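You operate a simulated robot arm through the tools that you are given. There is no shell and no other tool. Be economical: measure what you need, move in short steps, check, and stop when the job is done.

You run a simulated two-armed robot. Do the job below in one go: nothing can be reset, and whatever is moved stays where it is left.

Task
Pick up the long steel plug with a purple band with one hand, pass it to the other hand and put it on the top of the steel bench. Put one of the steel plug with red bands from the top of the green bench on top of the blue gauge there. Fetch the green bin from the top of the green bench and set it on the left middle shelf of the cart. The order is free.

It is judged by the outcome, as a careful person would: the job done as asked, and still so three seconds after it is handed in. It fails if anything else is knocked over, pushed out of place, dropped, spilled or broken.

Robot
Two 7-joint arms with fingered hands on one trunk, on a base that drives. Base frame: it is fixed to the floor where the robot stands at the start and does not move with it; the origin is under the middle of the robot, x ahead of it, y to its left, z up; the surface under the hand at the start is at about z = 90. Readings come in cm, rad, newtons and seconds.
The left shoulder is at the start at [3.4, 10.4, 119.5], the right one opposite. With the tool pointing down near the work surface each hand reaches from about 24 to 58 cm from the robot's upright axis, wherever it stands, measured 20 degrees to its own side. Places, roughly: blue gauge [-225, -425, 100]; green bin [-225, -400, 100]; left middle shelf of the cart [-240, 50, 60]; steel plug with red bands [-275, -350, 100]; top of the steel bench [60, 420, 90]. Payload 2.4 kg a hand.
The tool frame of a hand sits at the grasp point between the pads (the TCP): z along the fingers, y along the line on which they close. The tips reach 1.7 cm beyond it. Largest opening 8.8 cm; the body of the gripper starts 4.7 cm behind the TCP. The gripper is a hand of 2 fingers: y runs from the thumb to the fingers, the wrist lies at [0, 0, -16.5] in the tool frame, and closing takes about 1.5 s.
Orientation is told as [roll, pitch, yaw] about the base's x, y, z axes, in that order, counted from this pose: with the fingers straight down and closing along the base's y, the tool's x points along the base's -x, its y along +y and its z along -z.

Tools
- The arms move only by the tool drive_tool. It takes "left_targets", "right_targets" or both (then of equal length, played together; a hand with none holds still); each is text: rows parted by semicolons, each of 7 numbers parted by spaces: the shift along the base's x, y, z in cm, then the turn, a rotation vector about the base's x, y, z in degrees, then the finger opening in cm, from 0 to 8.8. In form: tx ty tz rx ry rz jaw; .... A call has 1 to 8 rows; each row shifts and turns the commanded pose from where the row before left it. Each row takes 0.2 s and may step no farther than 5 cm and 0.15 rad from the row before; otherwise, or with a gripper value out of range, the whole call is refused. Where a pose cannot be reached the arm comes as near as it can. A force on the tool above 40 N (or 10 N above the force at the start of the call, whichever is more), or a blocked arm, ends the call early, and 0.2 s more pass. Each finger travels about 15.3 cm/s and halts on what it meets, pressing with about 21 N; the grip force reading is that of the motor and also rises with nothing between the fingers. The clock runs only during rows and for 0.2 s after the last one: add rows that do not move to give the fingers time. The reply holds the time, the measured pose of the TCP, the force on the tool along the base axes, the opening and the grip force, in the units named above and with some noise, with the torque about the TCP (base axes, N m) and any sound that the robot's microphone picked up.
- Cameras (640 x 400 px; columns grow to the right, rows downward): "scene" is now at [11.82, 1.66, 112.9]; the picture's right is [0.19, -0.98, 0.00], its down [-0.03, -0.01, -1.00] and it looks along [0.98, 0.19, -0.04] (base axes); focal length 243 px, centre (320, 200). "left" rides on the left gripper at [-5, 0.3, -6.3] in its tool frame; the picture's right is [-0.06, -1.00, 0.00], its down [0.78, -0.05, -0.62] and it looks along [0.62, -0.04, 0.79] (tool axes); focal length 275 px, centre (320, 200). "right" rides on the right gripper at [5, 0.3, -6.4] in its tool frame; the picture's right is [-0.06, 1.00, 0.00], its down [-0.78, -0.05, -0.62] and it looks along [-0.62, -0.04, 0.79] (tool axes); focal length 275 px, centre (320, 200). There is no depth. A picture from a camera that has moved, and an enlarged one, comes with that camera's place and axes in the base frame and with its lens.
- get_image(camera): a new picture of that camera. The clock stands still meanwhile.
- raise_lower(by): slides the trunk up (or, below 0, down) by that many cm; the arms and the scene camera ride with it, the base frame stays. It gives what a move gives, with no picture.
- drive_base(legs): drives the robot by 1 to 6 legs, each [ahead, left, turn to the left] in cm, cm and rad, along the robot's own axes; the way and the turn of a leg run together, so that a leg with both is an arc; at most 150 cm and 3.142 rad a leg. The arms and the cameras ride along, it lands a little off, and it stops where it bumps. It gives what a move gives.
- set_grasp(shape, hand): the hand has 2 fingers and takes this shape, open, in about a second: jaw (thumb against the fingers, like two jaws); tri (thumb and two fingers); tip (a fingertip pinch); poke (one finger out to press); point (the index stretched); flat (the hand flat); cup (the hand cupped); fist (a fist). The gripper value then closes the fingers along that shape, each until it touches; the sizes above hold for jaw. It gives what a move gives, with no picture.
- pan_tilt(pan, tilt): turns the head with the scene camera to pan (to the left, within 1.047 rad either way) and tilt (down, from -0.506 to 1.204), counted from straight ahead of the robot. It gives what a move gives.
- inspect(camera, box): a new picture of the part [left, top, right, bottom] of that camera's present view, enlarged. The clock stands still meanwhile.
- job_done(): hands the job in; it is judged then, once.

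Go step by step. Nothing tells you exact positions but the pictures and the camera data: compare them with the known pose of the tool, close in by small moves and look again before you grip or let go. The budget is 165 turns and 122 pictures, counting those below and the enlarged ones. Unless the task says otherwise, let go and move clear before handing in.

The tools are called after ">>>" as name(argument=value, ...) on one line, values as JSON. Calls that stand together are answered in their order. drive_tool: Moves the arms, as the interface text tells. Its arguments: {"type":"object","properties":{"left_targets":{"type":"string"},"right_targets":{"type":"string"}},"required":[]} The other tools are called the same way: raise_lower (by) slides the trunk up or down; set_grasp (shape, hand) gives the hand a shape; drive_base (legs) drives the base; pan_tilt (pan, tilt) turns the head that bears the scene camera; get_image (camera) takes a picture; inspect (camera, box) takes an enlarged picture of a part of a camera's view; job_done () hands the job in.

At the start:

```text
time: 0.0
left_tcp_pos: [40.74, 22.28, 114.04]
left_tcp_rot: [0.001, 0.001, 0.001]
left_force: [-0.1, 0.5, 0.5]
left_ft_torque: [0.03, -0.01, -0.01]
left_width: 8.8
left_grip_force: 0.1
left_shape: jaw
right_tcp_pos: [34.14, -10.54, 113.04]
right_tcp_rot: [0.0, 0.0, 0.001]
right_force: [0.2, 0.3, -0.2]
right_ft_torque: [0.0, 0.0, 0.0]
right_width: 8.78
right_grip_force: 0.1
right_shape: jaw
trunk travel left (down, up): [-42.5, 42.5]
robot x, y, heading: [-0.18, 0.16, 0.002]
head pan, tilt: [0.188, 0.035]
```

scene: 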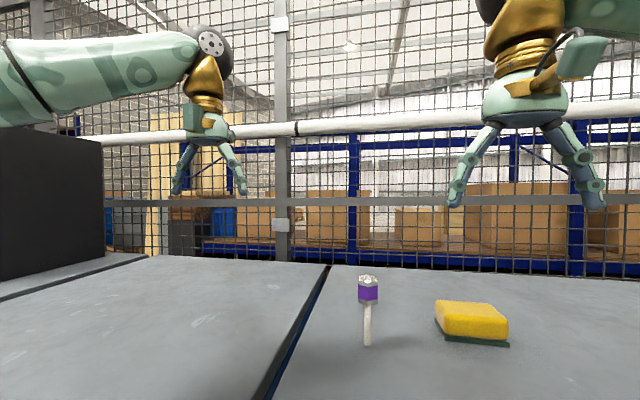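
right: 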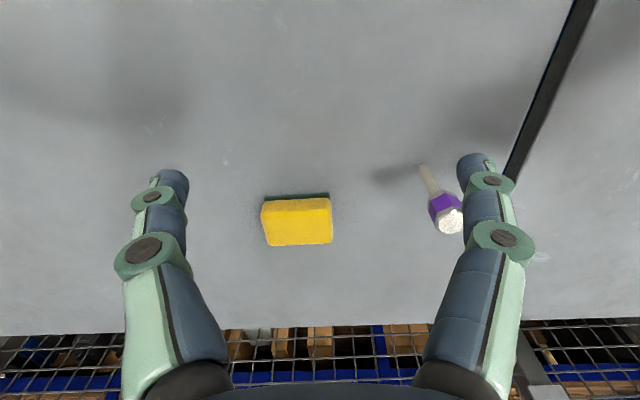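
left: 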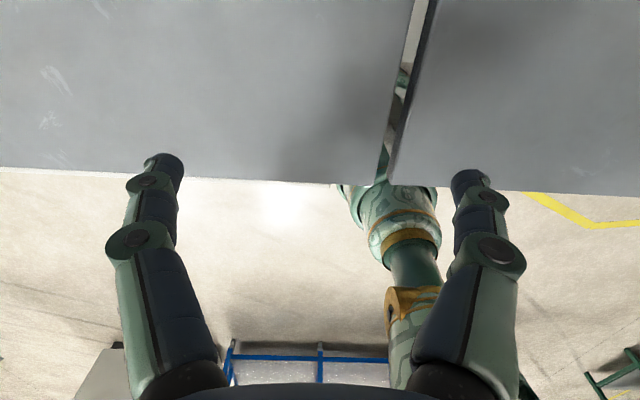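

The plug with the purple band stands upright at about [47.7, 1.5], about 10 cm tall, head up, with a sponge to its right. I'll look closer before the grasp.

>>> inspect(camera="scene", box=[300, 250, 460, 350])

>>> inspect(camera="right", box=[360, 130, 520, 230])

```text
4.00 times, centred on (380, 300) of scene
camera zoom: at [11.82, 1.66, 112.9], right [0.19, -0.98, 0.0], down [-0.03, -0.01, -1.0], along [0.98, 0.19, -0.04], focal length 971 px, centre (80, -200)
```

zoom: 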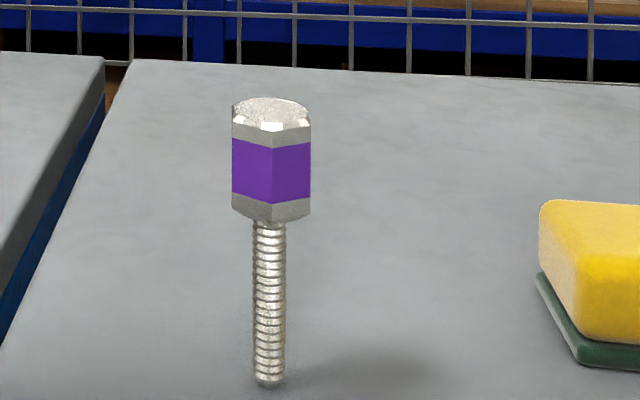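

```text
4.00 times, centred on (440, 180) of right
camera zoom: at [29.12, -10.25, 119.59], right [0.06, 1.0, 0.0], down [0.78, -0.05, 0.62], along [0.62, -0.04, -0.79], focal length 1101 px, centre (-160, 280)
```

zoom: 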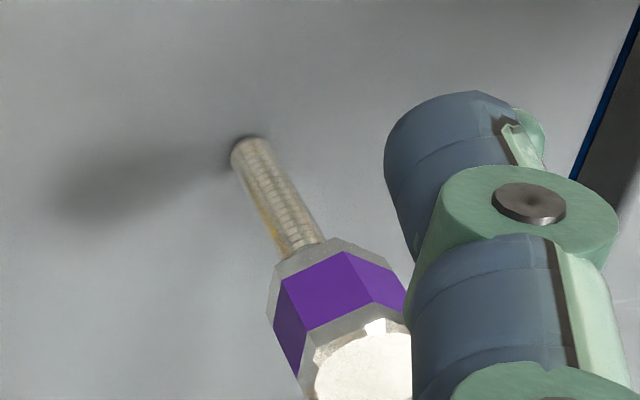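

The plug is about 10 cm tall: hex head z 96–100 (flats facing ±y), stem z 90–96, at about [48, 1.4]. I move the right hand above it.

>>> drive_tool(right_targets="3.47 2.98 0 0 0 0 8.8;3.47 2.98 0 0 0 0 8.8;3.47 2.98 0 0 0 0 8.8;3.45 2.98 0 0 0 0 8.8;0 0 -4 0 0 0 8.8;0 0 0 0 0 0 8.8")

>>> get_image(camera="right")

>>> get_image(camera="scene")

```text
time: 1.4
left_tcp_pos: [40.86, 22.31, 113.92]
left_tcp_rot: [-0.001, 0.001, 0.002]
left_force: [0.7, -0.2, 0.7]
left_ft_torque: [-0.05, 0.02, 0.02]
left_width: 8.78
left_grip_force: 0.0
left_shape: jaw
right_tcp_pos: [48.05, 1.41, 109.2]
right_tcp_rot: [0.0, 0.0, 0.001]
right_force: [0.1, -0.1, 0.6]
right_ft_torque: [0.04, -0.02, 0.02]
right_width: 8.79
right_grip_force: 0.0
right_shape: jaw
trunk travel left (down, up): [-42.5, 42.5]
robot x, y, heading: [-0.17, -0.16, 0.002]
head pan, tilt: [0.188, 0.035]
```

```text
116 pictures are left
camera right: at [43.06, 1.64, 115.67], right [0.06, 1.0, 0.0], down [0.78, -0.05, 0.62], along [0.62, -0.04, -0.79], focal length 275 px, centre (320, 200)
```

right: 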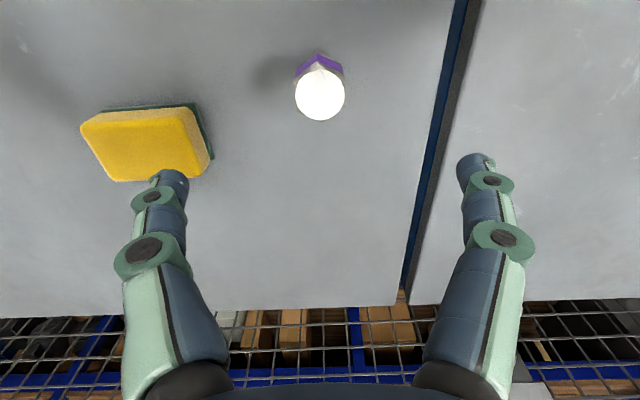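

```text
115 pictures are left
camera scene: at [11.82, 1.66, 112.9], right [0.19, -0.98, 0.0], down [-0.03, -0.01, -1.0], along [0.98, 0.19, -0.04], focal length 243 px, centre (320, 200)
```

scene: 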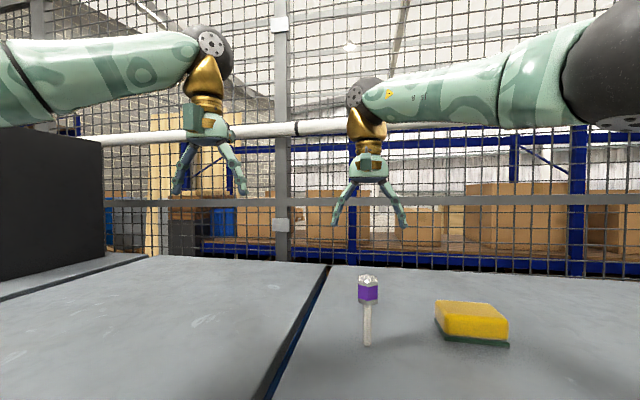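

The head's top is centred under the hand at [47.8, 1.35]. I descend and grip.

>>> drive_tool(right_targets="-0.2 0 -4 0 0 0 8.8;0 0 -4 0 0 0 7;0 0 -3 0 0 0 6;0 0 0 0 0 0 6;0 0 0 0 0 0 2;0 0 0 0 0 0 1;0 0 0 0 0 0 1;0 0 0 0 0 0 1")

>>> get_image(camera="scene")

```text
time: 3.2
left_tcp_pos: [40.92, 22.3, 114.08]
left_tcp_rot: [0.001, 0.0, 0.001]
left_force: [-0.1, 0.4, -0.4]
left_ft_torque: [0.01, 0.0, -0.01]
left_width: 8.84
left_grip_force: 0.0
left_shape: jaw
right_tcp_pos: [47.59, 1.42, 97.94]
right_tcp_rot: [0.0, 0.001, 0.001]
right_force: [-0.1, -0.1, 0.8]
right_ft_torque: [0.01, 0.02, 0.01]
right_width: 2.14
right_grip_force: 21.2
right_shape: jaw
trunk travel left (down, up): [-42.5, 42.5]
robot x, y, heading: [0.17, -0.03, -0.002]
head pan, tilt: [0.188, 0.035]
```

```text
114 pictures are left
camera scene: at [11.83, 1.67, 112.89], right [0.19, -0.98, 0.0], down [-0.03, -0.01, -1.0], along [0.98, 0.19, -0.04], focal length 243 px, centre (320, 200)
```

scene: 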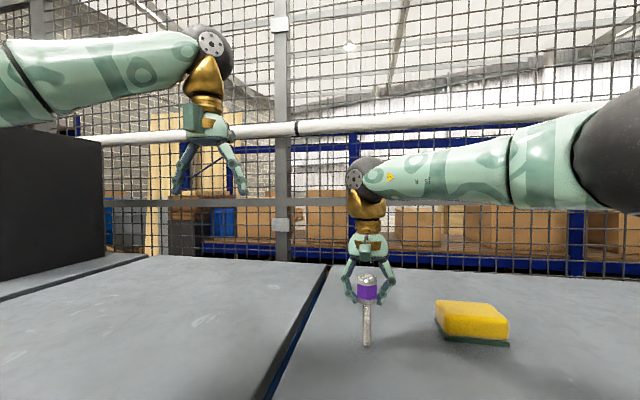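

Gripped. Now I lift and bring the plug back toward the body.

>>> drive_tool(right_targets="0 0 3 0 0 0 1;0 0 4 0 0 0 1;-2 -1 4 0 0 0 1;-3 -1 3 0 0 0 1;0 0 0 0 0 0 1")

>>> get_image(camera="scene")

```text
time: 4.4
left_tcp_pos: [40.84, 22.27, 114.09]
left_tcp_rot: [0.0, -0.001, 0.0]
left_force: [-0.6, -0.1, -0.5]
left_ft_torque: [-0.02, -0.02, 0.04]
left_width: 8.8
left_grip_force: 0.0
left_shape: jaw
right_tcp_pos: [42.86, -0.55, 112.16]
right_tcp_rot: [-0.001, 0.0, 0.0]
right_force: [-0.3, -0.5, -1.5]
right_ft_torque: [-0.05, 0.02, -0.01]
right_width: 2.18
right_grip_force: 20.7
right_shape: jaw
trunk travel left (down, up): [-42.5, 42.5]
robot x, y, heading: [0.02, -0.09, -0.001]
head pan, tilt: [0.188, 0.035]
```

```text
113 pictures are left
camera scene: at [11.83, 1.67, 112.89], right [0.19, -0.98, 0.0], down [-0.03, -0.01, -1.0], along [0.98, 0.19, -0.04], focal length 243 px, centre (320, 200)
```

scene: 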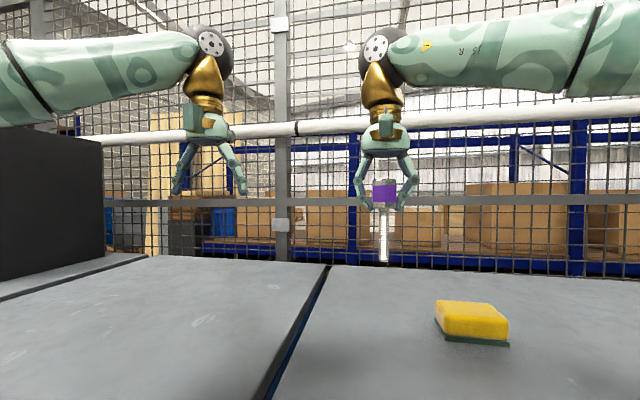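

Plug held upright, stem now about z 104–110 at [42.9, −0.5]. I turn the left hand near-horizontal, to come at the stem from the front-left.

>>> drive_tool(left_targets="0 0 0 0 -8 0 8.8;0 0 0 0 -8 0 8.8;0 0 0 0 -8 0 8.8;0 0 0 0 -8 0 8.8;0 0 0 0 -8 0 8.8;0 0 0 0 -8 0 8.8;0 0 0 0 -8 0 8.8;0 0 0 0 -8 0 8.8")

>>> drive_tool(left_targets="0 0 0 0 -4 0 8.8;-1 0 -2 0 0 -7.5 8.8;-1 0 -2 0 0 -7.5 8.8;-1 0 -2 0 0 -7.5 8.8;-1 0 -1 0 0 -7.5 8.8;0 0 0 0 0 -7.5 8.8;0 0 0 0 0 -7.5 8.8;0 0 0 0 0 0 8.8")

>>> get_image(camera="scene")

>>> get_image(camera="left")

```text
time: 6.2
left_tcp_pos: [40.94, 22.26, 114.01]
left_tcp_rot: [0.0, -1.117, 0.0]
left_force: [-0.3, 1.0, 0.4]
left_ft_torque: [0.02, -0.02, 0.05]
left_width: 8.8
left_grip_force: 0.0
left_shape: jaw
right_tcp_pos: [42.84, -0.46, 112.14]
right_tcp_rot: [0.0, 0.001, -0.002]
right_force: [0.0, 0.4, -2.0]
right_ft_torque: [-0.01, -0.02, -0.01]
right_width: 2.13
right_grip_force: 20.8
right_shape: jaw
trunk travel left (down, up): [-42.5, 42.5]
robot x, y, heading: [0.19, 0.36, 0.001]
head pan, tilt: [0.188, 0.035]
```

```text
time: 8.0
left_tcp_pos: [36.8, 22.39, 107.05]
left_tcp_rot: [0.0, -1.188, -0.787]
left_force: [-0.3, 0.6, -0.2]
left_ft_torque: [-0.04, -0.02, 0.01]
left_width: 8.81
left_grip_force: 0.1
left_shape: jaw
right_tcp_pos: [42.78, -0.55, 112.09]
right_tcp_rot: [0.0, -0.001, 0.0]
right_force: [0.8, 0.4, -1.3]
right_ft_torque: [0.01, 0.01, 0.01]
right_width: 2.14
right_grip_force: 21.1
right_shape: jaw
trunk travel left (down, up): [-42.5, 42.5]
robot x, y, heading: [-0.08, 0.19, -0.002]
head pan, tilt: [0.188, 0.035]
```

```text
112 pictures are left
camera scene: at [11.82, 1.67, 112.9], right [0.19, -0.98, 0.0], down [-0.03, -0.01, -1.0], along [0.98, 0.19, -0.04], focal length 243 px, centre (320, 200)
```

scene: 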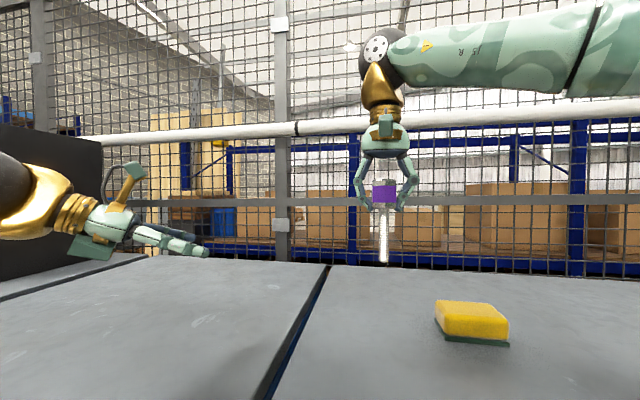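

```text
111 pictures are left
camera left: at [34.22, 25.37, 113.96], right [-0.69, -0.72, 0.06], down [-0.65, 0.58, -0.49], along [0.32, -0.38, -0.87], focal length 275 px, centre (320, 200)
```

left: 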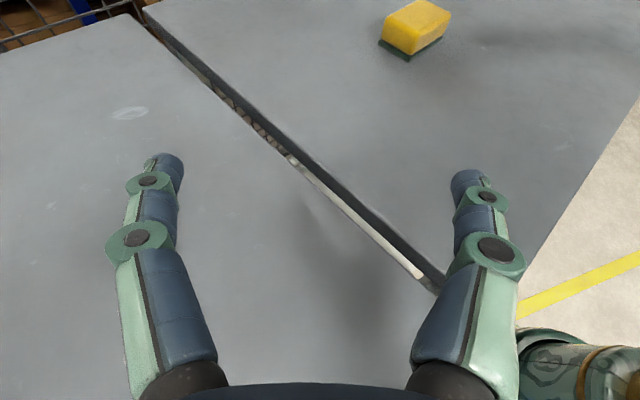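

The left hand's camera stalk would come near the right fingers, so I make the hand straighter (yaw −15°, more horizontal) and move the plug forward a bit, then stage the left hand behind it.

>>> drive_tool(left_targets="0 0 0 0 0 7.5 8.8;0 0 0 0 0 7.5 8.8;0 0 0 0 0 7.5 8.8;0 0 0 0 0 7.5 8.8;0 0 0 -1.3 -4.85 0 8.8;0 0 0 -1.3 -4.85 0 8.8;0 0 0 0 0 0 8.8", right_targets="2.5 0 0 0 0 0 1;2.5 0 0 0 0 0 1;0 0 0 0 0 0 1;0 0 0 0 0 0 1;0 0 0 0 0 0 1;0 0 0 0 0 0 1;0 0 0 0 0 0 1")

>>> drive_tool(left_targets="-0.5 -4 0 0 0 0 8.8;0 -4 0 0 0 0 8.8;0 -4 0 0 0 0 8.8;0 -4 0 0 0 0 8.8;0 -3.8 0 0 0 0 8.8;0 0 0 0 0 0 8.8")

>>> get_image(camera="scene")

>>> get_image(camera="left")

```text
time: 9.6
left_tcp_pos: [36.63, 23.39, 107.17]
left_tcp_rot: [0.068, -1.243, -0.31]
left_force: [1.0, -0.2, 0.3]
left_ft_torque: [0.03, 0.04, -0.05]
left_width: 8.8
left_grip_force: 0.0
left_shape: jaw
left hand out of reach, approached as far as the arm can: row 5, 6
right_tcp_pos: [47.83, -0.52, 111.98]
right_tcp_rot: [0.0, -0.001, -0.001]
right_force: [-0.2, 0.3, -1.8]
right_ft_torque: [-0.02, 0.0, 0.04]
right_width: 2.14
right_grip_force: 21.0
right_shape: jaw
trunk travel left (down, up): [-42.5, 42.5]
robot x, y, heading: [0.12, 0.11, 0.001]
head pan, tilt: [0.188, 0.035]
```

```text
time: 11.0
left_tcp_pos: [37.65, 21.37, 108.84]
left_tcp_rot: [0.068, -1.245, -0.309]
left_force: [-0.2, 0.1, -0.7]
left_ft_torque: [0.01, -0.01, -0.02]
left_width: 8.79
left_grip_force: 0.0
left_shape: jaw
left hand out of reach, approached as far as the arm can: row 1, 2, 3, 4, 5
right_tcp_pos: [47.81, -0.59, 112.04]
right_tcp_rot: [0.001, 0.0, -0.001]
right_force: [-0.5, 0.0, -1.0]
right_ft_torque: [-0.05, 0.0, 0.03]
right_width: 2.16
right_grip_force: 21.5
right_shape: jaw
trunk travel left (down, up): [-42.5, 42.5]
robot x, y, heading: [-0.06, -0.08, -0.004]
head pan, tilt: [0.188, 0.035]
```

```text
110 pictures are left
camera scene: at [11.83, 1.67, 112.89], right [0.19, -0.98, 0.0], down [-0.03, -0.01, -1.0], along [0.98, 0.19, -0.04], focal length 243 px, centre (320, 200)
```

scene: 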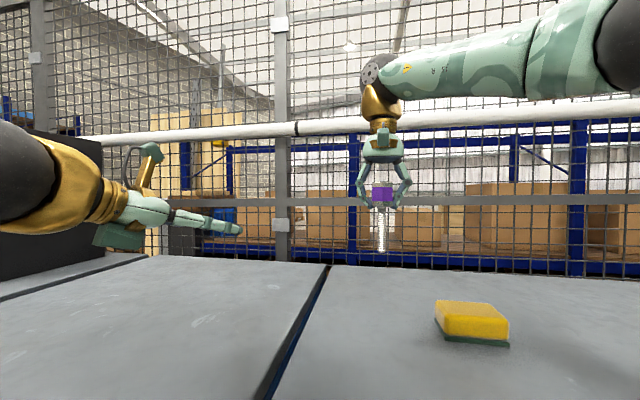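

```text
109 pictures are left
camera left: at [33.47, 22.58, 115.64], right [-0.22, -0.97, 0.04], down [-0.82, 0.17, -0.55], along [0.53, -0.15, -0.84], focal length 275 px, centre (320, 200)
```

left: 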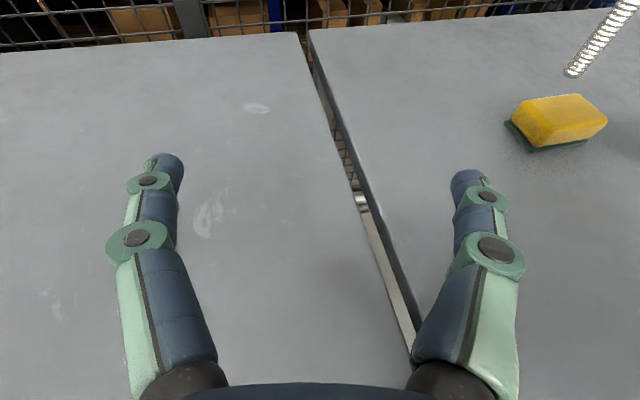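

Straight-ahead left orientation is out of wrist reach. I'll instead use a yaw of about −60° for the left hand and turn the right hand by −60° so its fingers stay out of the way.

>>> drive_tool(left_targets="0 2 0 0 0 -7.5 8.8;0 2 0 0 0 -7.5 8.8;0 2 0 0 0 -7.5 8.8;0 2 0 0 0 -7.5 8.8;0 2 0 0 0 -7.5 8.8;0 2 0 0 0 -7.5 8.8;0 0 0 0 0 0 8.8;0 0 0 0 0 0 8.8", right_targets="0 0 0 0 0 -7.5 1;0 0 0 0 0 -7.5 1;0 0 0 0 0 -7.5 1;0 0 0 0 0 -7.5 1;0 0 0 0 0 -7.5 1;0 0 0 0 0 -7.5 1;0 0 0 0 0 -7.5 1;0 0 0 0 0 -7.5 1")

```text
time: 12.8
left_tcp_pos: [37.51, 31.02, 107.93]
left_tcp_rot: [0.055, -1.172, -0.901]
left_force: [0.1, -0.6, 0.5]
left_ft_torque: [-0.01, -0.02, 0.03]
left_width: 8.79
left_grip_force: 0.1
left_shape: jaw
left hand out of reach, approached as far as the arm can: row 3, 4
right_tcp_pos: [47.7, -0.6, 111.98]
right_tcp_rot: [0.0, 0.0, -0.525]
right_force: [-0.8, -0.2, -1.4]
right_ft_torque: [-0.05, 0.03, -0.02]
right_width: 2.18
right_grip_force: 20.8
right_shape: jaw
right hand out of reach, approached as far as the arm can: row 5, 6, 7, 8
trunk travel left (down, up): [-42.5, 42.5]
robot x, y, heading: [0.1, 0.09, -0.0]
head pan, tilt: [0.188, 0.035]
```

The left now is at yaw −52°, the right at −30°. I bring the left hand to a stand-off about 12 cm from the stem.

>>> drive_tool(left_targets="0.5 -3.7 -0.2 0 0 0 8.8;0.5 -3.7 -0.2 0 0 0 8.8;0.5 -3.7 -0.2 0 0 0 8.8;0.5 -3.7 -0.2 0 0 0 8.8;0.5 -3.7 -0.2 0 0 0 8.8;0.3 -3.5 -0.2 0 0 0 8.8;0 0 0 0 0 0 8.8")

>>> get_image(camera="scene")

>>> get_image(camera="left")

```text
time: 14.4
left_tcp_pos: [40.44, 9.0, 106.62]
left_tcp_rot: [0.055, -1.173, -0.898]
left_force: [0.5, 0.1, 0.4]
left_ft_torque: [0.01, 0.0, -0.02]
left_width: 8.78
left_grip_force: 0.1
left_shape: jaw
right_tcp_pos: [47.75, -0.65, 112.05]
right_tcp_rot: [0.0, 0.0, -0.523]
right_force: [0.4, -0.1, -1.4]
right_ft_torque: [0.01, -0.01, 0.0]
right_width: 2.16
right_grip_force: 20.9
right_shape: jaw
trunk travel left (down, up): [-42.5, 42.5]
robot x, y, heading: [-0.11, -0.28, -0.001]
head pan, tilt: [0.188, 0.035]
```

```text
108 pictures are left
camera scene: at [11.83, 1.67, 112.9], right [0.19, -0.98, 0.0], down [-0.03, -0.01, -1.0], along [0.98, 0.19, -0.04], focal length 243 px, centre (320, 200)
```

scene: 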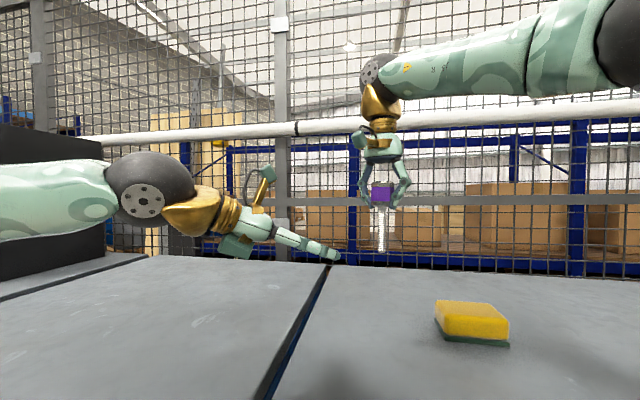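

```text
107 pictures are left
camera left: at [38.01, 12.05, 113.68], right [-0.73, -0.68, 0.04], down [-0.61, 0.63, -0.48], along [0.31, -0.38, -0.87], focal length 275 px, centre (320, 200)
```

left: 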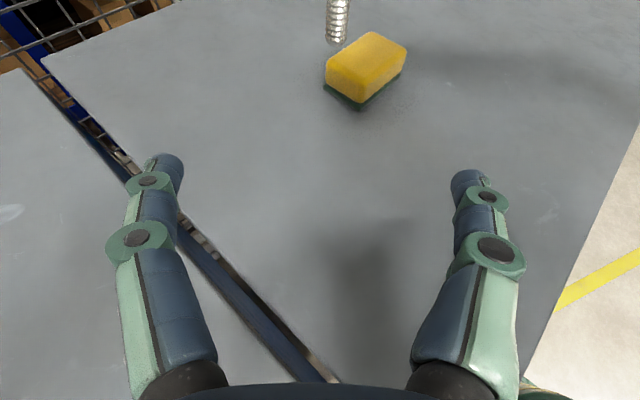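

Reachable. I try to level the left hand by another 8° for camera clearance before closing in.

>>> drive_tool(left_targets="0 0 0 -3 -2.65 0 8.8;0 0 -0.4 -3 -2.65 0 8.8;0 0 0 0 0 0 8.8")

```text
time: 15.2
left_tcp_pos: [40.32, 9.02, 106.2]
left_tcp_rot: [0.083, -1.313, -0.928]
left_force: [0.8, -0.1, 0.5]
left_ft_torque: [-0.01, -0.01, 0.02]
left_width: 8.79
left_grip_force: 0.0
left_shape: jaw
right_tcp_pos: [47.75, -0.63, 111.92]
right_tcp_rot: [0.0, -0.001, -0.523]
right_force: [0.5, 0.2, -1.5]
right_ft_torque: [-0.01, 0.01, -0.02]
right_width: 2.14
right_grip_force: 20.5
right_shape: jaw
trunk travel left (down, up): [-42.5, 42.5]
robot x, y, heading: [0.13, 0.03, -0.001]
head pan, tilt: [0.188, 0.035]
```

Now 75° pitch. I advance most of the way and look.

>>> drive_tool(left_targets="2 -2.6 0 0 0 0 8.8;2 -2.6 0 0 0 0 8.8;1.5 -1.9 0 0 0 0 8.8;0 0 0 0 0 0 8.8")

>>> get_image(camera="scene")

>>> get_image(camera="left")

>>> get_image(camera="right")

```text
time: 16.2
left_tcp_pos: [45.87, 1.97, 106.39]
left_tcp_rot: [0.085, -1.31, -0.93]
left_force: [-0.7, 0.1, 0.3]
left_ft_torque: [0.02, -0.02, -0.02]
left_width: 8.79
left_grip_force: 0.1
left_shape: jaw
right_tcp_pos: [47.87, -0.61, 112.07]
right_tcp_rot: [0.0, 0.0, -0.524]
right_force: [0.3, 0.4, -0.9]
right_ft_torque: [0.01, -0.02, 0.02]
right_width: 2.13
right_grip_force: 20.9
right_shape: jaw
trunk travel left (down, up): [-42.5, 42.5]
robot x, y, heading: [0.01, -0.22, -0.0]
head pan, tilt: [0.188, 0.035]
```

```text
106 pictures are left
camera scene: at [11.83, 1.66, 112.89], right [0.19, -0.98, 0.0], down [-0.03, -0.01, -1.0], along [0.98, 0.19, -0.04], focal length 243 px, centre (320, 200)
```

scene: 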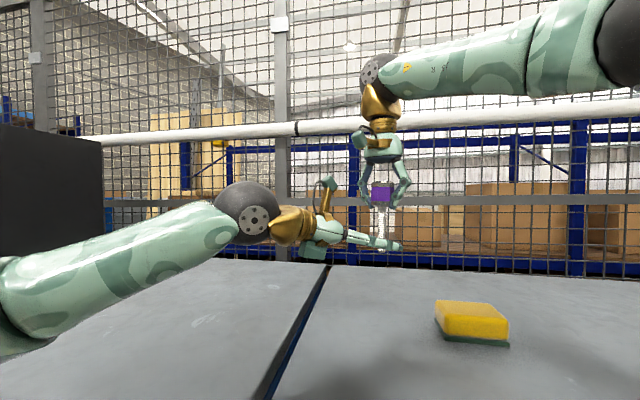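

```text
105 pictures are left
camera left: at [42.88, 5.72, 112.82], right [-0.74, -0.67, 0.04], down [-0.56, 0.57, -0.6], along [0.38, -0.46, -0.8], focal length 275 px, centre (320, 200)
```

left: 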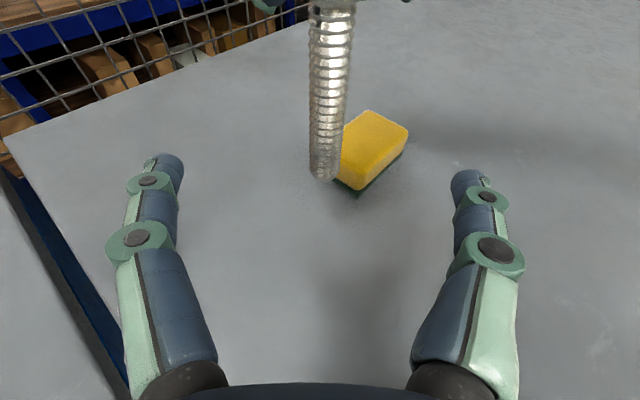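

```text
104 pictures are left
camera right: at [43.62, 2.11, 118.52], right [0.55, 0.83, 0.0], down [0.66, -0.43, 0.62], along [0.52, -0.34, -0.79], focal length 275 px, centre (320, 200)
```

right: 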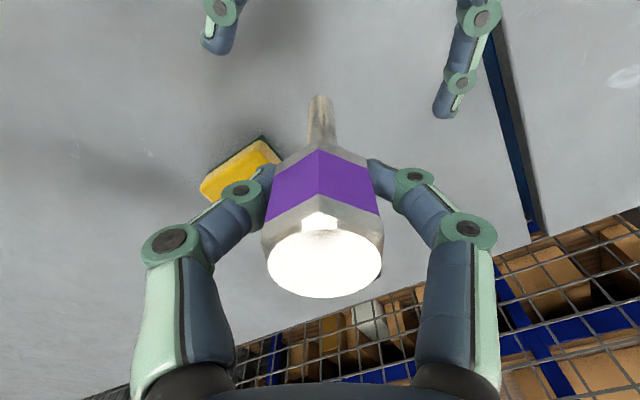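

The stem is centred between the left fingers. I advance the last 3 cm and close.

>>> drive_tool(left_targets="1 -1.3 0 0 0 0 8;1 -1.3 0 0 0 0 6;0 0 0 0 0 0 6;0 0 0 0 0 0 3;0 0 0 0 0 0 0;0 0 0 0 0 0 0;0 0 0 0 0 0 0")

>>> get_image(camera="left")

>>> inspect(camera="scene", box=[290, 110, 450, 270])

```text
time: 17.8
left_tcp_pos: [47.87, -0.64, 106.33]
left_tcp_rot: [0.083, -1.31, -0.927]
left_force: [-1.4, -2.2, -0.4]
left_ft_torque: [0.0, -0.02, 0.0]
left_width: 0.0
left_grip_force: 20.4
left_shape: jaw
right_tcp_pos: [47.76, -0.43, 112.14]
right_tcp_rot: [0.0, 0.0, -0.523]
right_force: [1.6, 1.7, -0.5]
right_ft_torque: [0.1, -0.06, 0.03]
right_width: 2.15
right_grip_force: 20.9
right_shape: jaw
trunk travel left (down, up): [-42.5, 42.5]
robot x, y, heading: [-0.08, -0.09, -0.003]
head pan, tilt: [0.188, 0.035]
```

```text
103 pictures are left
camera left: at [44.83, 3.01, 112.72], right [-0.74, -0.67, 0.04], down [-0.56, 0.57, -0.6], along [0.38, -0.46, -0.8], focal length 275 px, centre (320, 200)
```

left: 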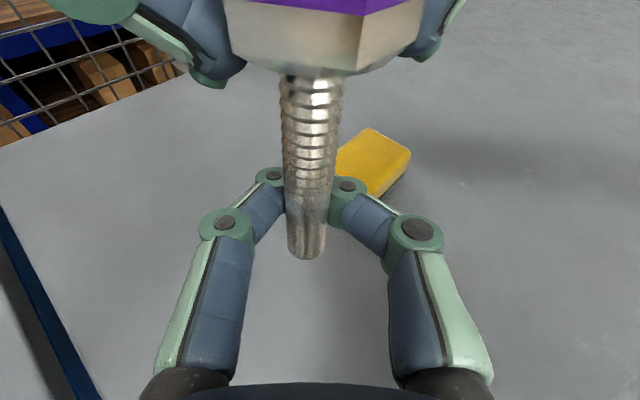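

```text
2.50 times, centred on (370, 190) of scene
camera zoom: at [11.83, 1.66, 112.89], right [0.19, -0.98, 0.0], down [-0.03, -0.01, -1.0], along [0.98, 0.19, -0.04], focal length 607 px, centre (195, 225)
```

zoom: 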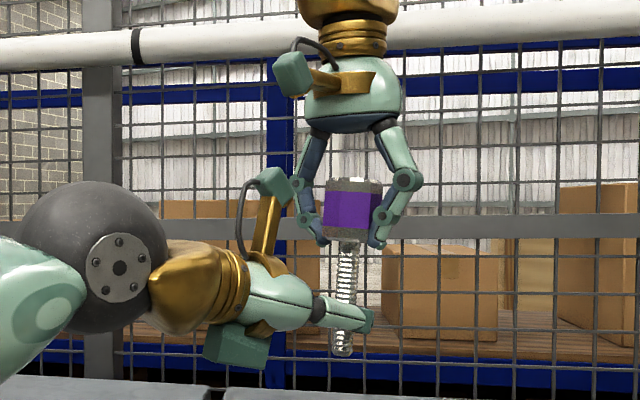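

Both hands hold the plug; the left fingers are on the stem. I open the right hand and lift it clear.

>>> drive_tool(left_targets="0 0 0 0 0 0 0;0 0 0 0 0 0 0;0 0 0 0 0 0 0;0 0 0 0 0 0 0;0 0 0 0 0 0 0;0 0 0 0 0 0 0;0 0 0 0 0 0 0", right_targets="0 0 0 0 0 0 3.5;0 0 0 0 0 0 5;0 0 0 0 0 0 5.5;0 0 2 0 0 0 5.5;0 0 4 0 0 0 5.5;0 0 4 0 0 0 5.5;0 0 0 0 0 0 6")

>>> get_image(camera="scene")

>>> get_image(camera="left")

```text
time: 19.4
left_tcp_pos: [47.82, -0.62, 106.27]
left_tcp_rot: [0.084, -1.311, -0.926]
left_force: [-0.1, -0.2, -0.1]
left_ft_torque: [-0.04, 0.02, 0.03]
left_width: 0.0
left_grip_force: 20.7
left_shape: jaw
right_tcp_pos: [47.82, -0.43, 122.22]
right_tcp_rot: [-0.001, -0.001, -0.524]
right_force: [1.5, -0.2, -0.3]
right_ft_torque: [0.01, -0.01, 0.02]
right_width: 5.97
right_grip_force: 0.0
right_shape: jaw
trunk travel left (down, up): [-42.5, 42.5]
robot x, y, heading: [-0.18, 0.27, -0.001]
head pan, tilt: [0.188, 0.035]
```

```text
101 pictures are left
camera scene: at [11.83, 1.66, 112.89], right [0.19, -0.98, 0.0], down [-0.03, -0.01, -1.0], along [0.98, 0.19, -0.04], focal length 243 px, centre (320, 200)
```

scene: 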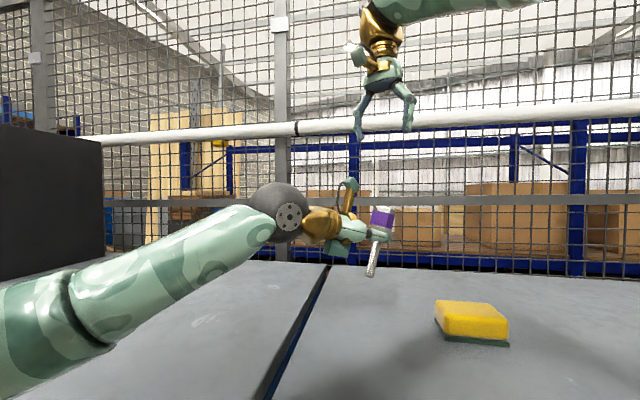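

```text
100 pictures are left
camera left: at [44.83, 3.02, 112.72], right [-0.74, -0.67, 0.04], down [-0.56, 0.57, -0.6], along [0.38, -0.46, -0.8], focal length 275 px, centre (320, 200)
```

left: 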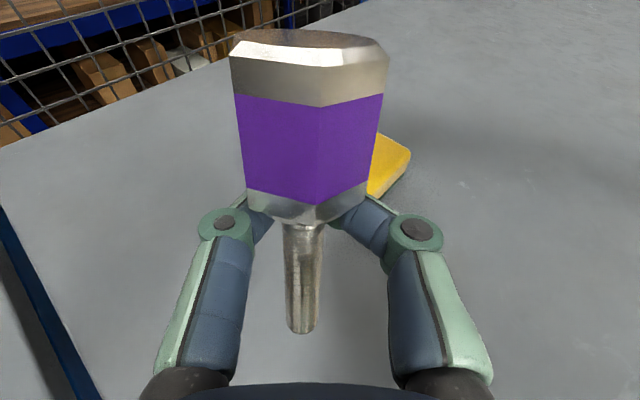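

The plug slid down in the left grip until its head rests on the fingers. Let me look closely.

>>> inspect(camera="scene", box=[320, 165, 420, 285])

>>> get_image(camera="right")

```text
3.33 times, centred on (370, 225) of scene
camera zoom: at [11.83, 1.66, 112.89], right [0.19, -0.98, 0.0], down [-0.03, -0.01, -1.0], along [0.98, 0.19, -0.04], focal length 809 px, centre (153, 117)
```

zoom: 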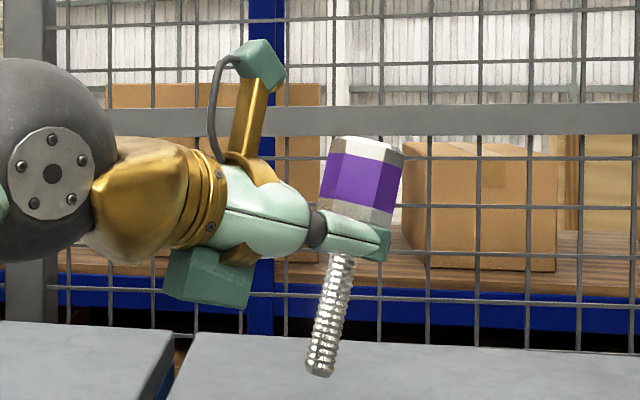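

```text
98 pictures are left
camera right: at [43.56, 2.24, 128.7], right [0.55, 0.83, 0.0], down [0.66, -0.43, 0.62], along [0.52, -0.34, -0.79], focal length 275 px, centre (320, 200)
```

right: 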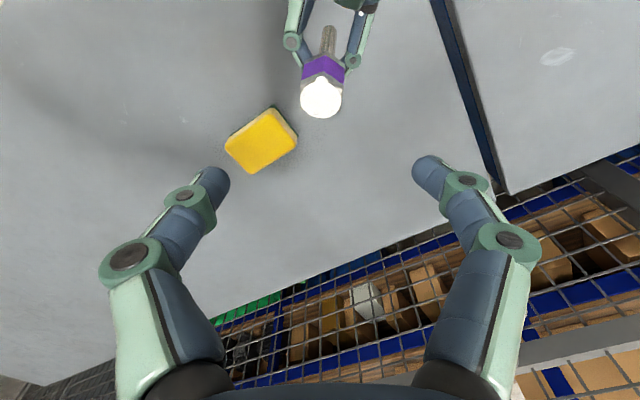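

The head's shoulder rests squarely on the left fingers and the stem is only caged, not gripped. For a safe placement I want the left hand to end with a firm top-down head grip, so I'll level the plug, take it back with the right, set it on the table and redo the pass with roles swapped (right on stem, left on head). First I level the left hand.

>>> drive_tool(left_targets="0 0 0 -2.8 -2.5 0 0;0 0 0 -2.8 -2.5 0 0;0 0 0 -2.8 -2.5 0 0;0 0 0 -2.8 -2.5 0 0;0 0 0 0 0 0 0")

>>> inspect(camera="scene", box=[300, 105, 460, 305])

>>> get_image(camera="right")

```text
time: 20.6
left_tcp_pos: [47.82, -0.77, 106.23]
left_tcp_rot: [1.767, -1.548, -2.606]
left_force: [-0.1, 0.0, 0.2]
left_ft_torque: [-0.01, -0.01, -0.01]
left_width: 0.0
left_grip_force: 21.1
left_shape: jaw
right_tcp_pos: [47.81, -0.39, 122.17]
right_tcp_rot: [0.001, 0.0, -0.523]
right_force: [-0.5, -0.6, 0.3]
right_ft_torque: [0.02, -0.02, -0.02]
right_width: 5.96
right_grip_force: 0.2
right_shape: jaw
trunk travel left (down, up): [-42.5, 42.5]
robot x, y, heading: [-0.28, -0.09, -0.003]
head pan, tilt: [0.188, 0.035]
```

```text
2.00 times, centred on (380, 205) of scene
camera zoom: at [11.83, 1.66, 112.89], right [0.19, -0.98, 0.0], down [-0.03, -0.01, -1.0], along [0.98, 0.19, -0.04], focal length 486 px, centre (200, 190)
```

zoom: 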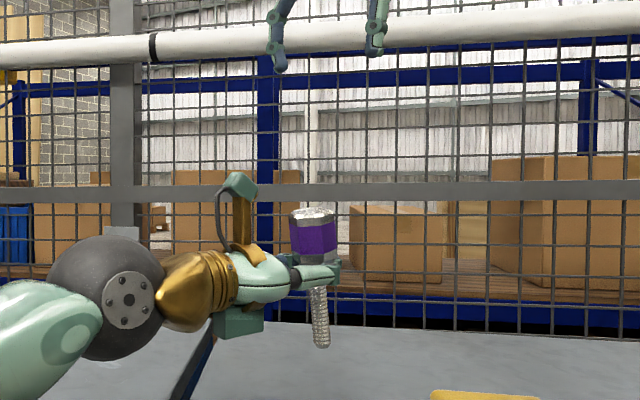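

```text
96 pictures are left
camera right: at [43.57, 2.23, 128.66], right [0.55, 0.83, 0.0], down [0.66, -0.43, 0.62], along [0.52, -0.34, -0.79], focal length 275 px, centre (320, 200)
```

right: 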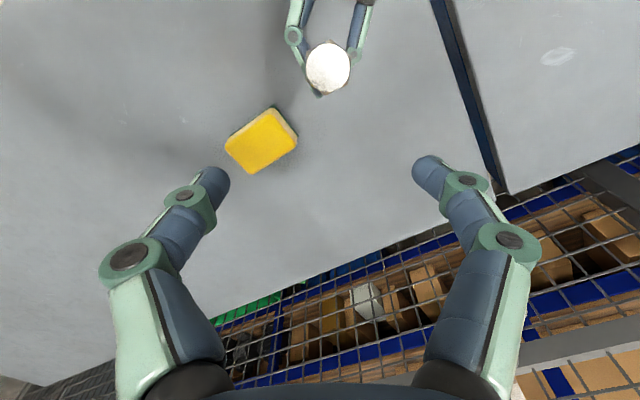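

The plug is near vertical now, its head top at about [47.0, 0.5, 111.2]. I bring the right hand down over the head again.

>>> drive_tool(right_targets="-0.75 0.9 -3 0 0 0 6.5;0 0 -3 0 0 0 6.5;0 0 -3 0 0 0 6.5;0 0 0 0 0 0 6.5")

>>> get_image(camera="right")

>>> inspect(camera="scene", box=[300, 105, 460, 305])

```text
time: 21.6
left_tcp_pos: [47.8, -0.67, 106.25]
left_tcp_rot: [1.733, -1.547, -2.574]
left_force: [0.3, 0.2, 0.3]
left_ft_torque: [0.02, -0.01, -0.02]
left_width: 0.0
left_grip_force: 20.7
left_shape: jaw
right_tcp_pos: [47.11, 0.52, 113.04]
right_tcp_rot: [0.001, 0.001, -0.523]
right_force: [-0.8, 0.5, -0.4]
right_ft_torque: [0.02, 0.0, -0.01]
right_width: 6.49
right_grip_force: 0.2
right_shape: jaw
trunk travel left (down, up): [-42.5, 42.5]
robot x, y, heading: [-0.21, 0.28, 0.004]
head pan, tilt: [0.188, 0.035]
```

```text
95 pictures are left
camera right: at [42.94, 3.01, 119.64], right [0.55, 0.83, 0.0], down [0.66, -0.43, 0.62], along [0.52, -0.34, -0.79], focal length 275 px, centre (320, 200)
```

right: 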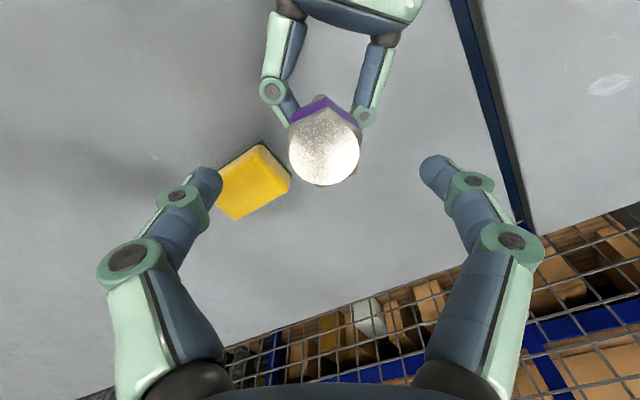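

```text
2.00 times, centred on (380, 205) of scene
camera zoom: at [11.83, 1.66, 112.9], right [0.19, -0.98, 0.0], down [-0.03, -0.01, -1.0], along [0.98, 0.19, -0.04], focal length 486 px, centre (200, 190)
```

zoom: 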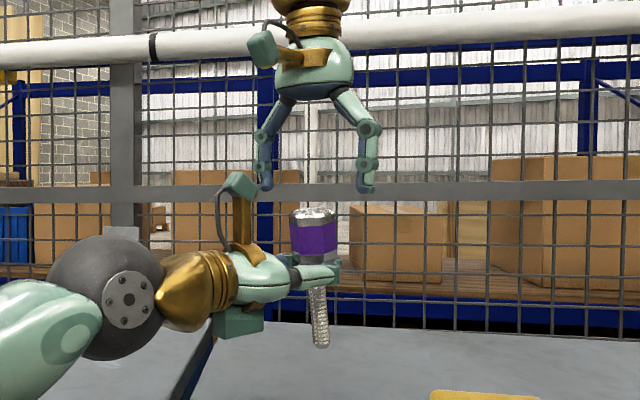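

Centred. I go down and grip the head with the right, then open the left and back it off.

>>> drive_tool(right_targets="0 0 -2 0 0 0 6.5;0 0 -1.9 0 0 0 6;0 0 0 0 0 0 5;0 0 0 0 0 0 2;0 0 0 0 0 0 1;0 0 0 0 0 0 1;0 0 0 0 0 0 1")

>>> inspect(camera="scene", box=[300, 105, 460, 305])

```text
time: 23.2
left_tcp_pos: [47.77, -0.65, 106.17]
left_tcp_rot: [1.737, -1.549, -2.581]
left_force: [0.7, -0.5, 0.1]
left_ft_torque: [-0.02, 0.0, 0.02]
left_width: 0.0
left_grip_force: 21.3
left_shape: jaw
right_tcp_pos: [47.26, 0.3, 109.35]
right_tcp_rot: [0.001, 0.0, -0.524]
right_force: [-0.2, 0.6, -0.6]
right_ft_torque: [-0.01, -0.01, 0.02]
right_width: 2.22
right_grip_force: 21.4
right_shape: jaw
trunk travel left (down, up): [-42.5, 42.5]
robot x, y, heading: [-0.18, 0.46, 0.001]
head pan, tilt: [0.188, 0.035]
```

```text
2.00 times, centred on (380, 205) of scene
camera zoom: at [11.83, 1.66, 112.89], right [0.19, -0.98, 0.0], down [-0.03, -0.01, -1.0], along [0.98, 0.19, -0.04], focal length 486 px, centre (200, 190)
```

zoom: 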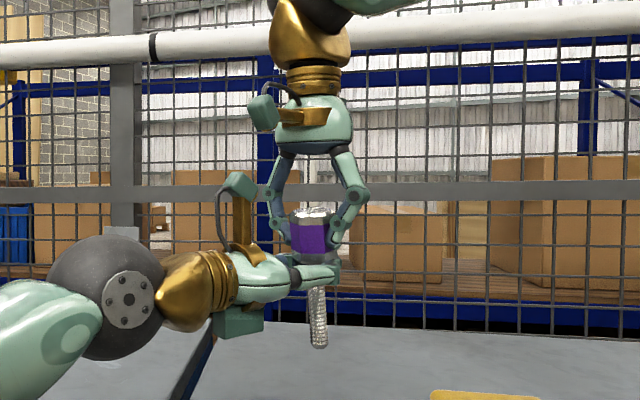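

The right hand has the head again. I open the left and back it away along its own axis.

>>> drive_tool(left_targets="0 0 0 0 0 0 5;0 0 0 0 0 0 8.8;0 0 0 0 0 0 8.8;-2 2.24 0 0 0 0 8.8;-3 3.35 0 0 0 0 8.8;-3 3.35 0 0 0 0 8.8;-2 4 0 0 0 0 8.8;0 0 0 0 0 0 8.8")

>>> inspect(camera="scene", box=[300, 105, 460, 305])

>>> get_image(camera="right")

>>> get_image(camera="left")

```text
time: 25.0
left_tcp_pos: [37.73, 12.32, 106.39]
left_tcp_rot: [1.797, -1.549, -2.634]
left_force: [-1.0, -0.2, 0.4]
left_ft_torque: [0.02, -0.01, 0.0]
left_width: 8.81
left_grip_force: 0.0
left_shape: jaw
right_tcp_pos: [47.38, 0.33, 109.34]
right_tcp_rot: [0.001, -0.001, -0.523]
right_force: [-0.7, -0.3, -1.0]
right_ft_torque: [0.0, 0.01, -0.04]
right_width: 2.2
right_grip_force: 20.7
right_shape: jaw
trunk travel left (down, up): [-42.5, 42.5]
robot x, y, heading: [-0.04, 0.08, 0.002]
head pan, tilt: [0.188, 0.035]
```

```text
2.00 times, centred on (380, 205) of scene
camera zoom: at [11.83, 1.67, 112.89], right [0.19, -0.98, 0.0], down [-0.03, -0.01, -1.0], along [0.98, 0.19, -0.04], focal length 486 px, centre (200, 190)
```

zoom: 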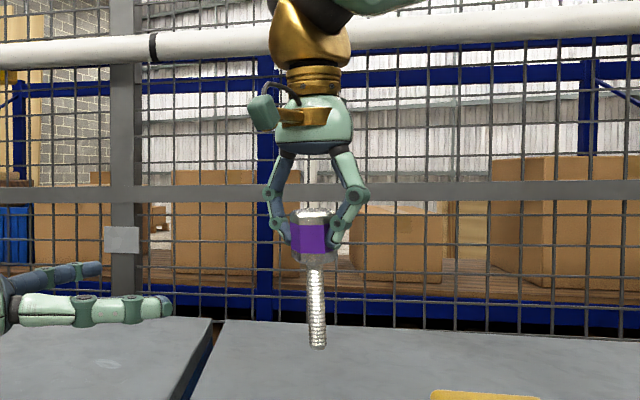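

```text
91 pictures are left
camera right: at [43.03, 3.0, 115.78], right [0.55, 0.83, 0.0], down [0.66, -0.43, 0.62], along [0.52, -0.34, -0.79], focal length 275 px, centre (320, 200)
```

right: 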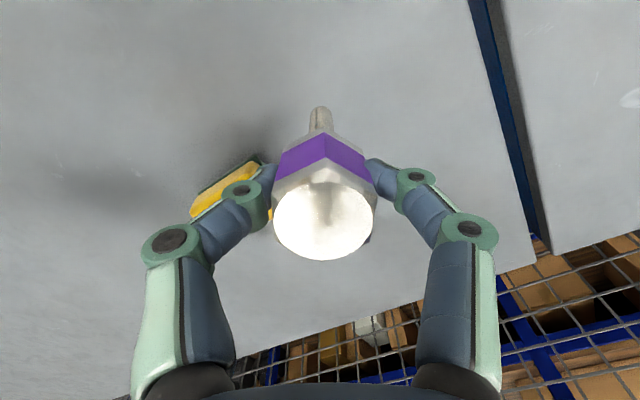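

```text
90 pictures are left
camera left: at [33.8, 17.11, 111.3], right [-0.74, -0.67, 0.04], down [-0.43, 0.44, -0.79], along [0.51, -0.6, -0.61], focal length 275 px, centre (320, 200)
```

left: 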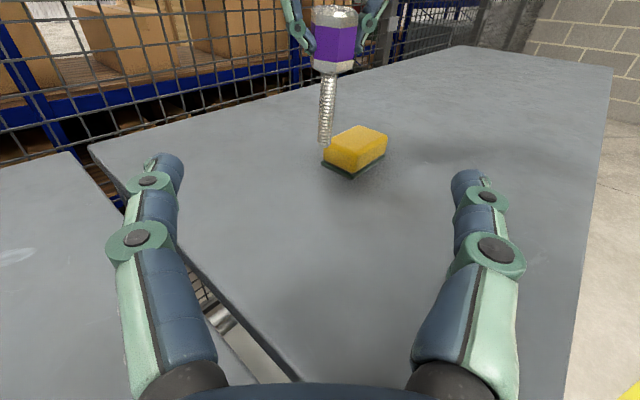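

The plug hangs vertical within about 1° in the right hand, bottom at about z 100.4. I lower it to the table.

>>> drive_tool(right_targets="0 0 -3 0 0 0 1;0 0 -3 0 0 0 1;0 0 -2.5 0 0 0 1;0 0 -0.8 0 0 0 1;0 0 0 0 0 0 1")

>>> inspect(camera="scene", box=[300, 205, 460, 365])

```text
time: 26.2
left_tcp_pos: [37.9, 12.2, 106.34]
left_tcp_rot: [1.737, -1.548, -2.578]
left_force: [0.6, -0.2, 0.6]
left_ft_torque: [-0.01, 0.0, -0.03]
left_width: 8.79
left_grip_force: 0.1
left_shape: jaw
right_tcp_pos: [47.01, 0.23, 100.06]
right_tcp_rot: [-0.001, 0.001, -0.523]
right_force: [0.4, -0.2, -0.2]
right_ft_torque: [-0.03, 0.02, -0.01]
right_width: 2.18
right_grip_force: 20.7
right_shape: jaw
trunk travel left (down, up): [-42.5, 42.5]
robot x, y, heading: [0.02, 0.16, 0.0]
head pan, tilt: [0.188, 0.035]
```

```text
2.50 times, centred on (380, 285) of scene
camera zoom: at [11.83, 1.67, 112.9], right [0.19, -0.98, 0.0], down [-0.03, -0.01, -1.0], along [0.98, 0.19, -0.04], focal length 607 px, centre (170, -12)
```

zoom: 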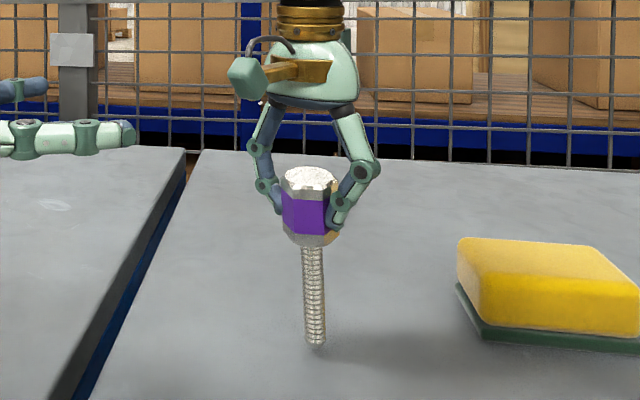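

Near the surface now; I ease down in small steps watching the force.

>>> drive_tool(right_targets="0 0 -0.3 0 0 0 1;0 0 0 0 0 0 1")

>>> drive_tool(right_targets="0 0 -0.3 0 0 0 1;0 0 0 0 0 0 1")

```text
time: 26.8
left_tcp_pos: [37.8, 12.24, 106.4]
left_tcp_rot: [1.735, -1.549, -2.576]
left_force: [-0.1, -0.8, -0.4]
left_ft_torque: [0.01, -0.01, 0.02]
left_width: 8.78
left_grip_force: 0.1
left_shape: jaw
right_tcp_pos: [47.04, 0.43, 99.8]
right_tcp_rot: [-0.002, 0.001, -0.523]
right_force: [0.6, -0.6, 0.4]
right_ft_torque: [0.0, 0.01, 0.02]
right_width: 2.2
right_grip_force: 21.8
right_shape: jaw
trunk travel left (down, up): [-42.5, 42.5]
robot x, y, heading: [-0.03, -0.31, 0.002]
head pan, tilt: [0.188, 0.035]
```

```text
time: 27.4
left_tcp_pos: [37.86, 12.21, 106.4]
left_tcp_rot: [1.734, -1.549, -2.574]
left_force: [0.7, -0.1, -0.5]
left_ft_torque: [-0.01, -0.02, 0.01]
left_width: 8.81
left_grip_force: 0.2
left_shape: jaw
right_tcp_pos: [47.13, 0.35, 99.41]
right_tcp_rot: [-0.001, -0.001, -0.524]
right_force: [-1.2, -0.9, 0.4]
right_ft_torque: [-0.01, -0.02, -0.01]
right_width: 2.19
right_grip_force: 21.4
right_shape: jaw
trunk travel left (down, up): [-42.5, 42.5]
robot x, y, heading: [-0.39, -0.0, -0.002]
head pan, tilt: [0.188, 0.035]
```

>>> inspect(camera="scene", box=[340, 260, 420, 360])

>>> get_image(camera="left")

```text
4.00 times, centred on (380, 310) of scene
camera zoom: at [11.83, 1.67, 112.89], right [0.19, -0.98, 0.0], down [-0.03, -0.01, -1.0], along [0.98, 0.19, -0.04], focal length 971 px, centre (80, -240)
```

zoom: 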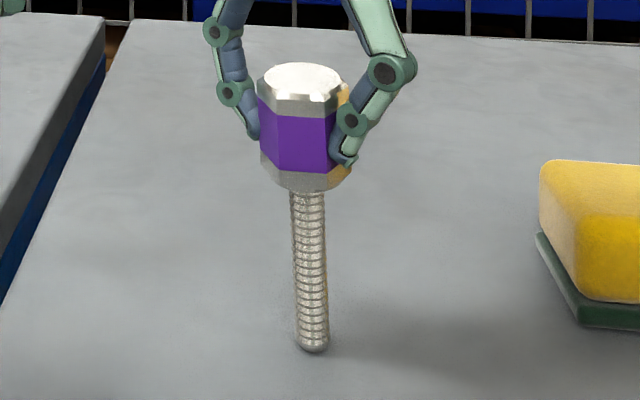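

```text
87 pictures are left
camera left: at [33.82, 17.08, 111.29], right [-0.74, -0.67, 0.04], down [-0.43, 0.44, -0.79], along [0.51, -0.6, -0.62], focal length 275 px, centre (320, 200)
```

left: 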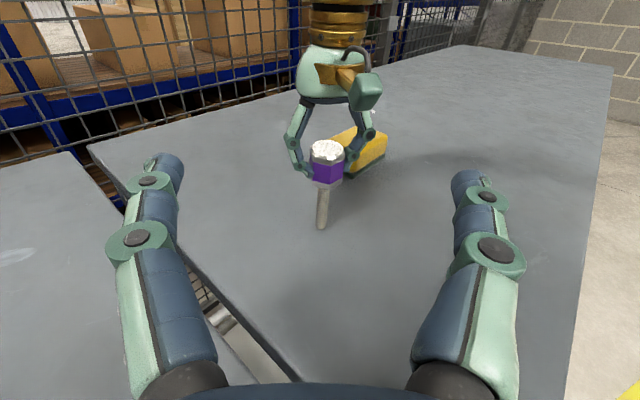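

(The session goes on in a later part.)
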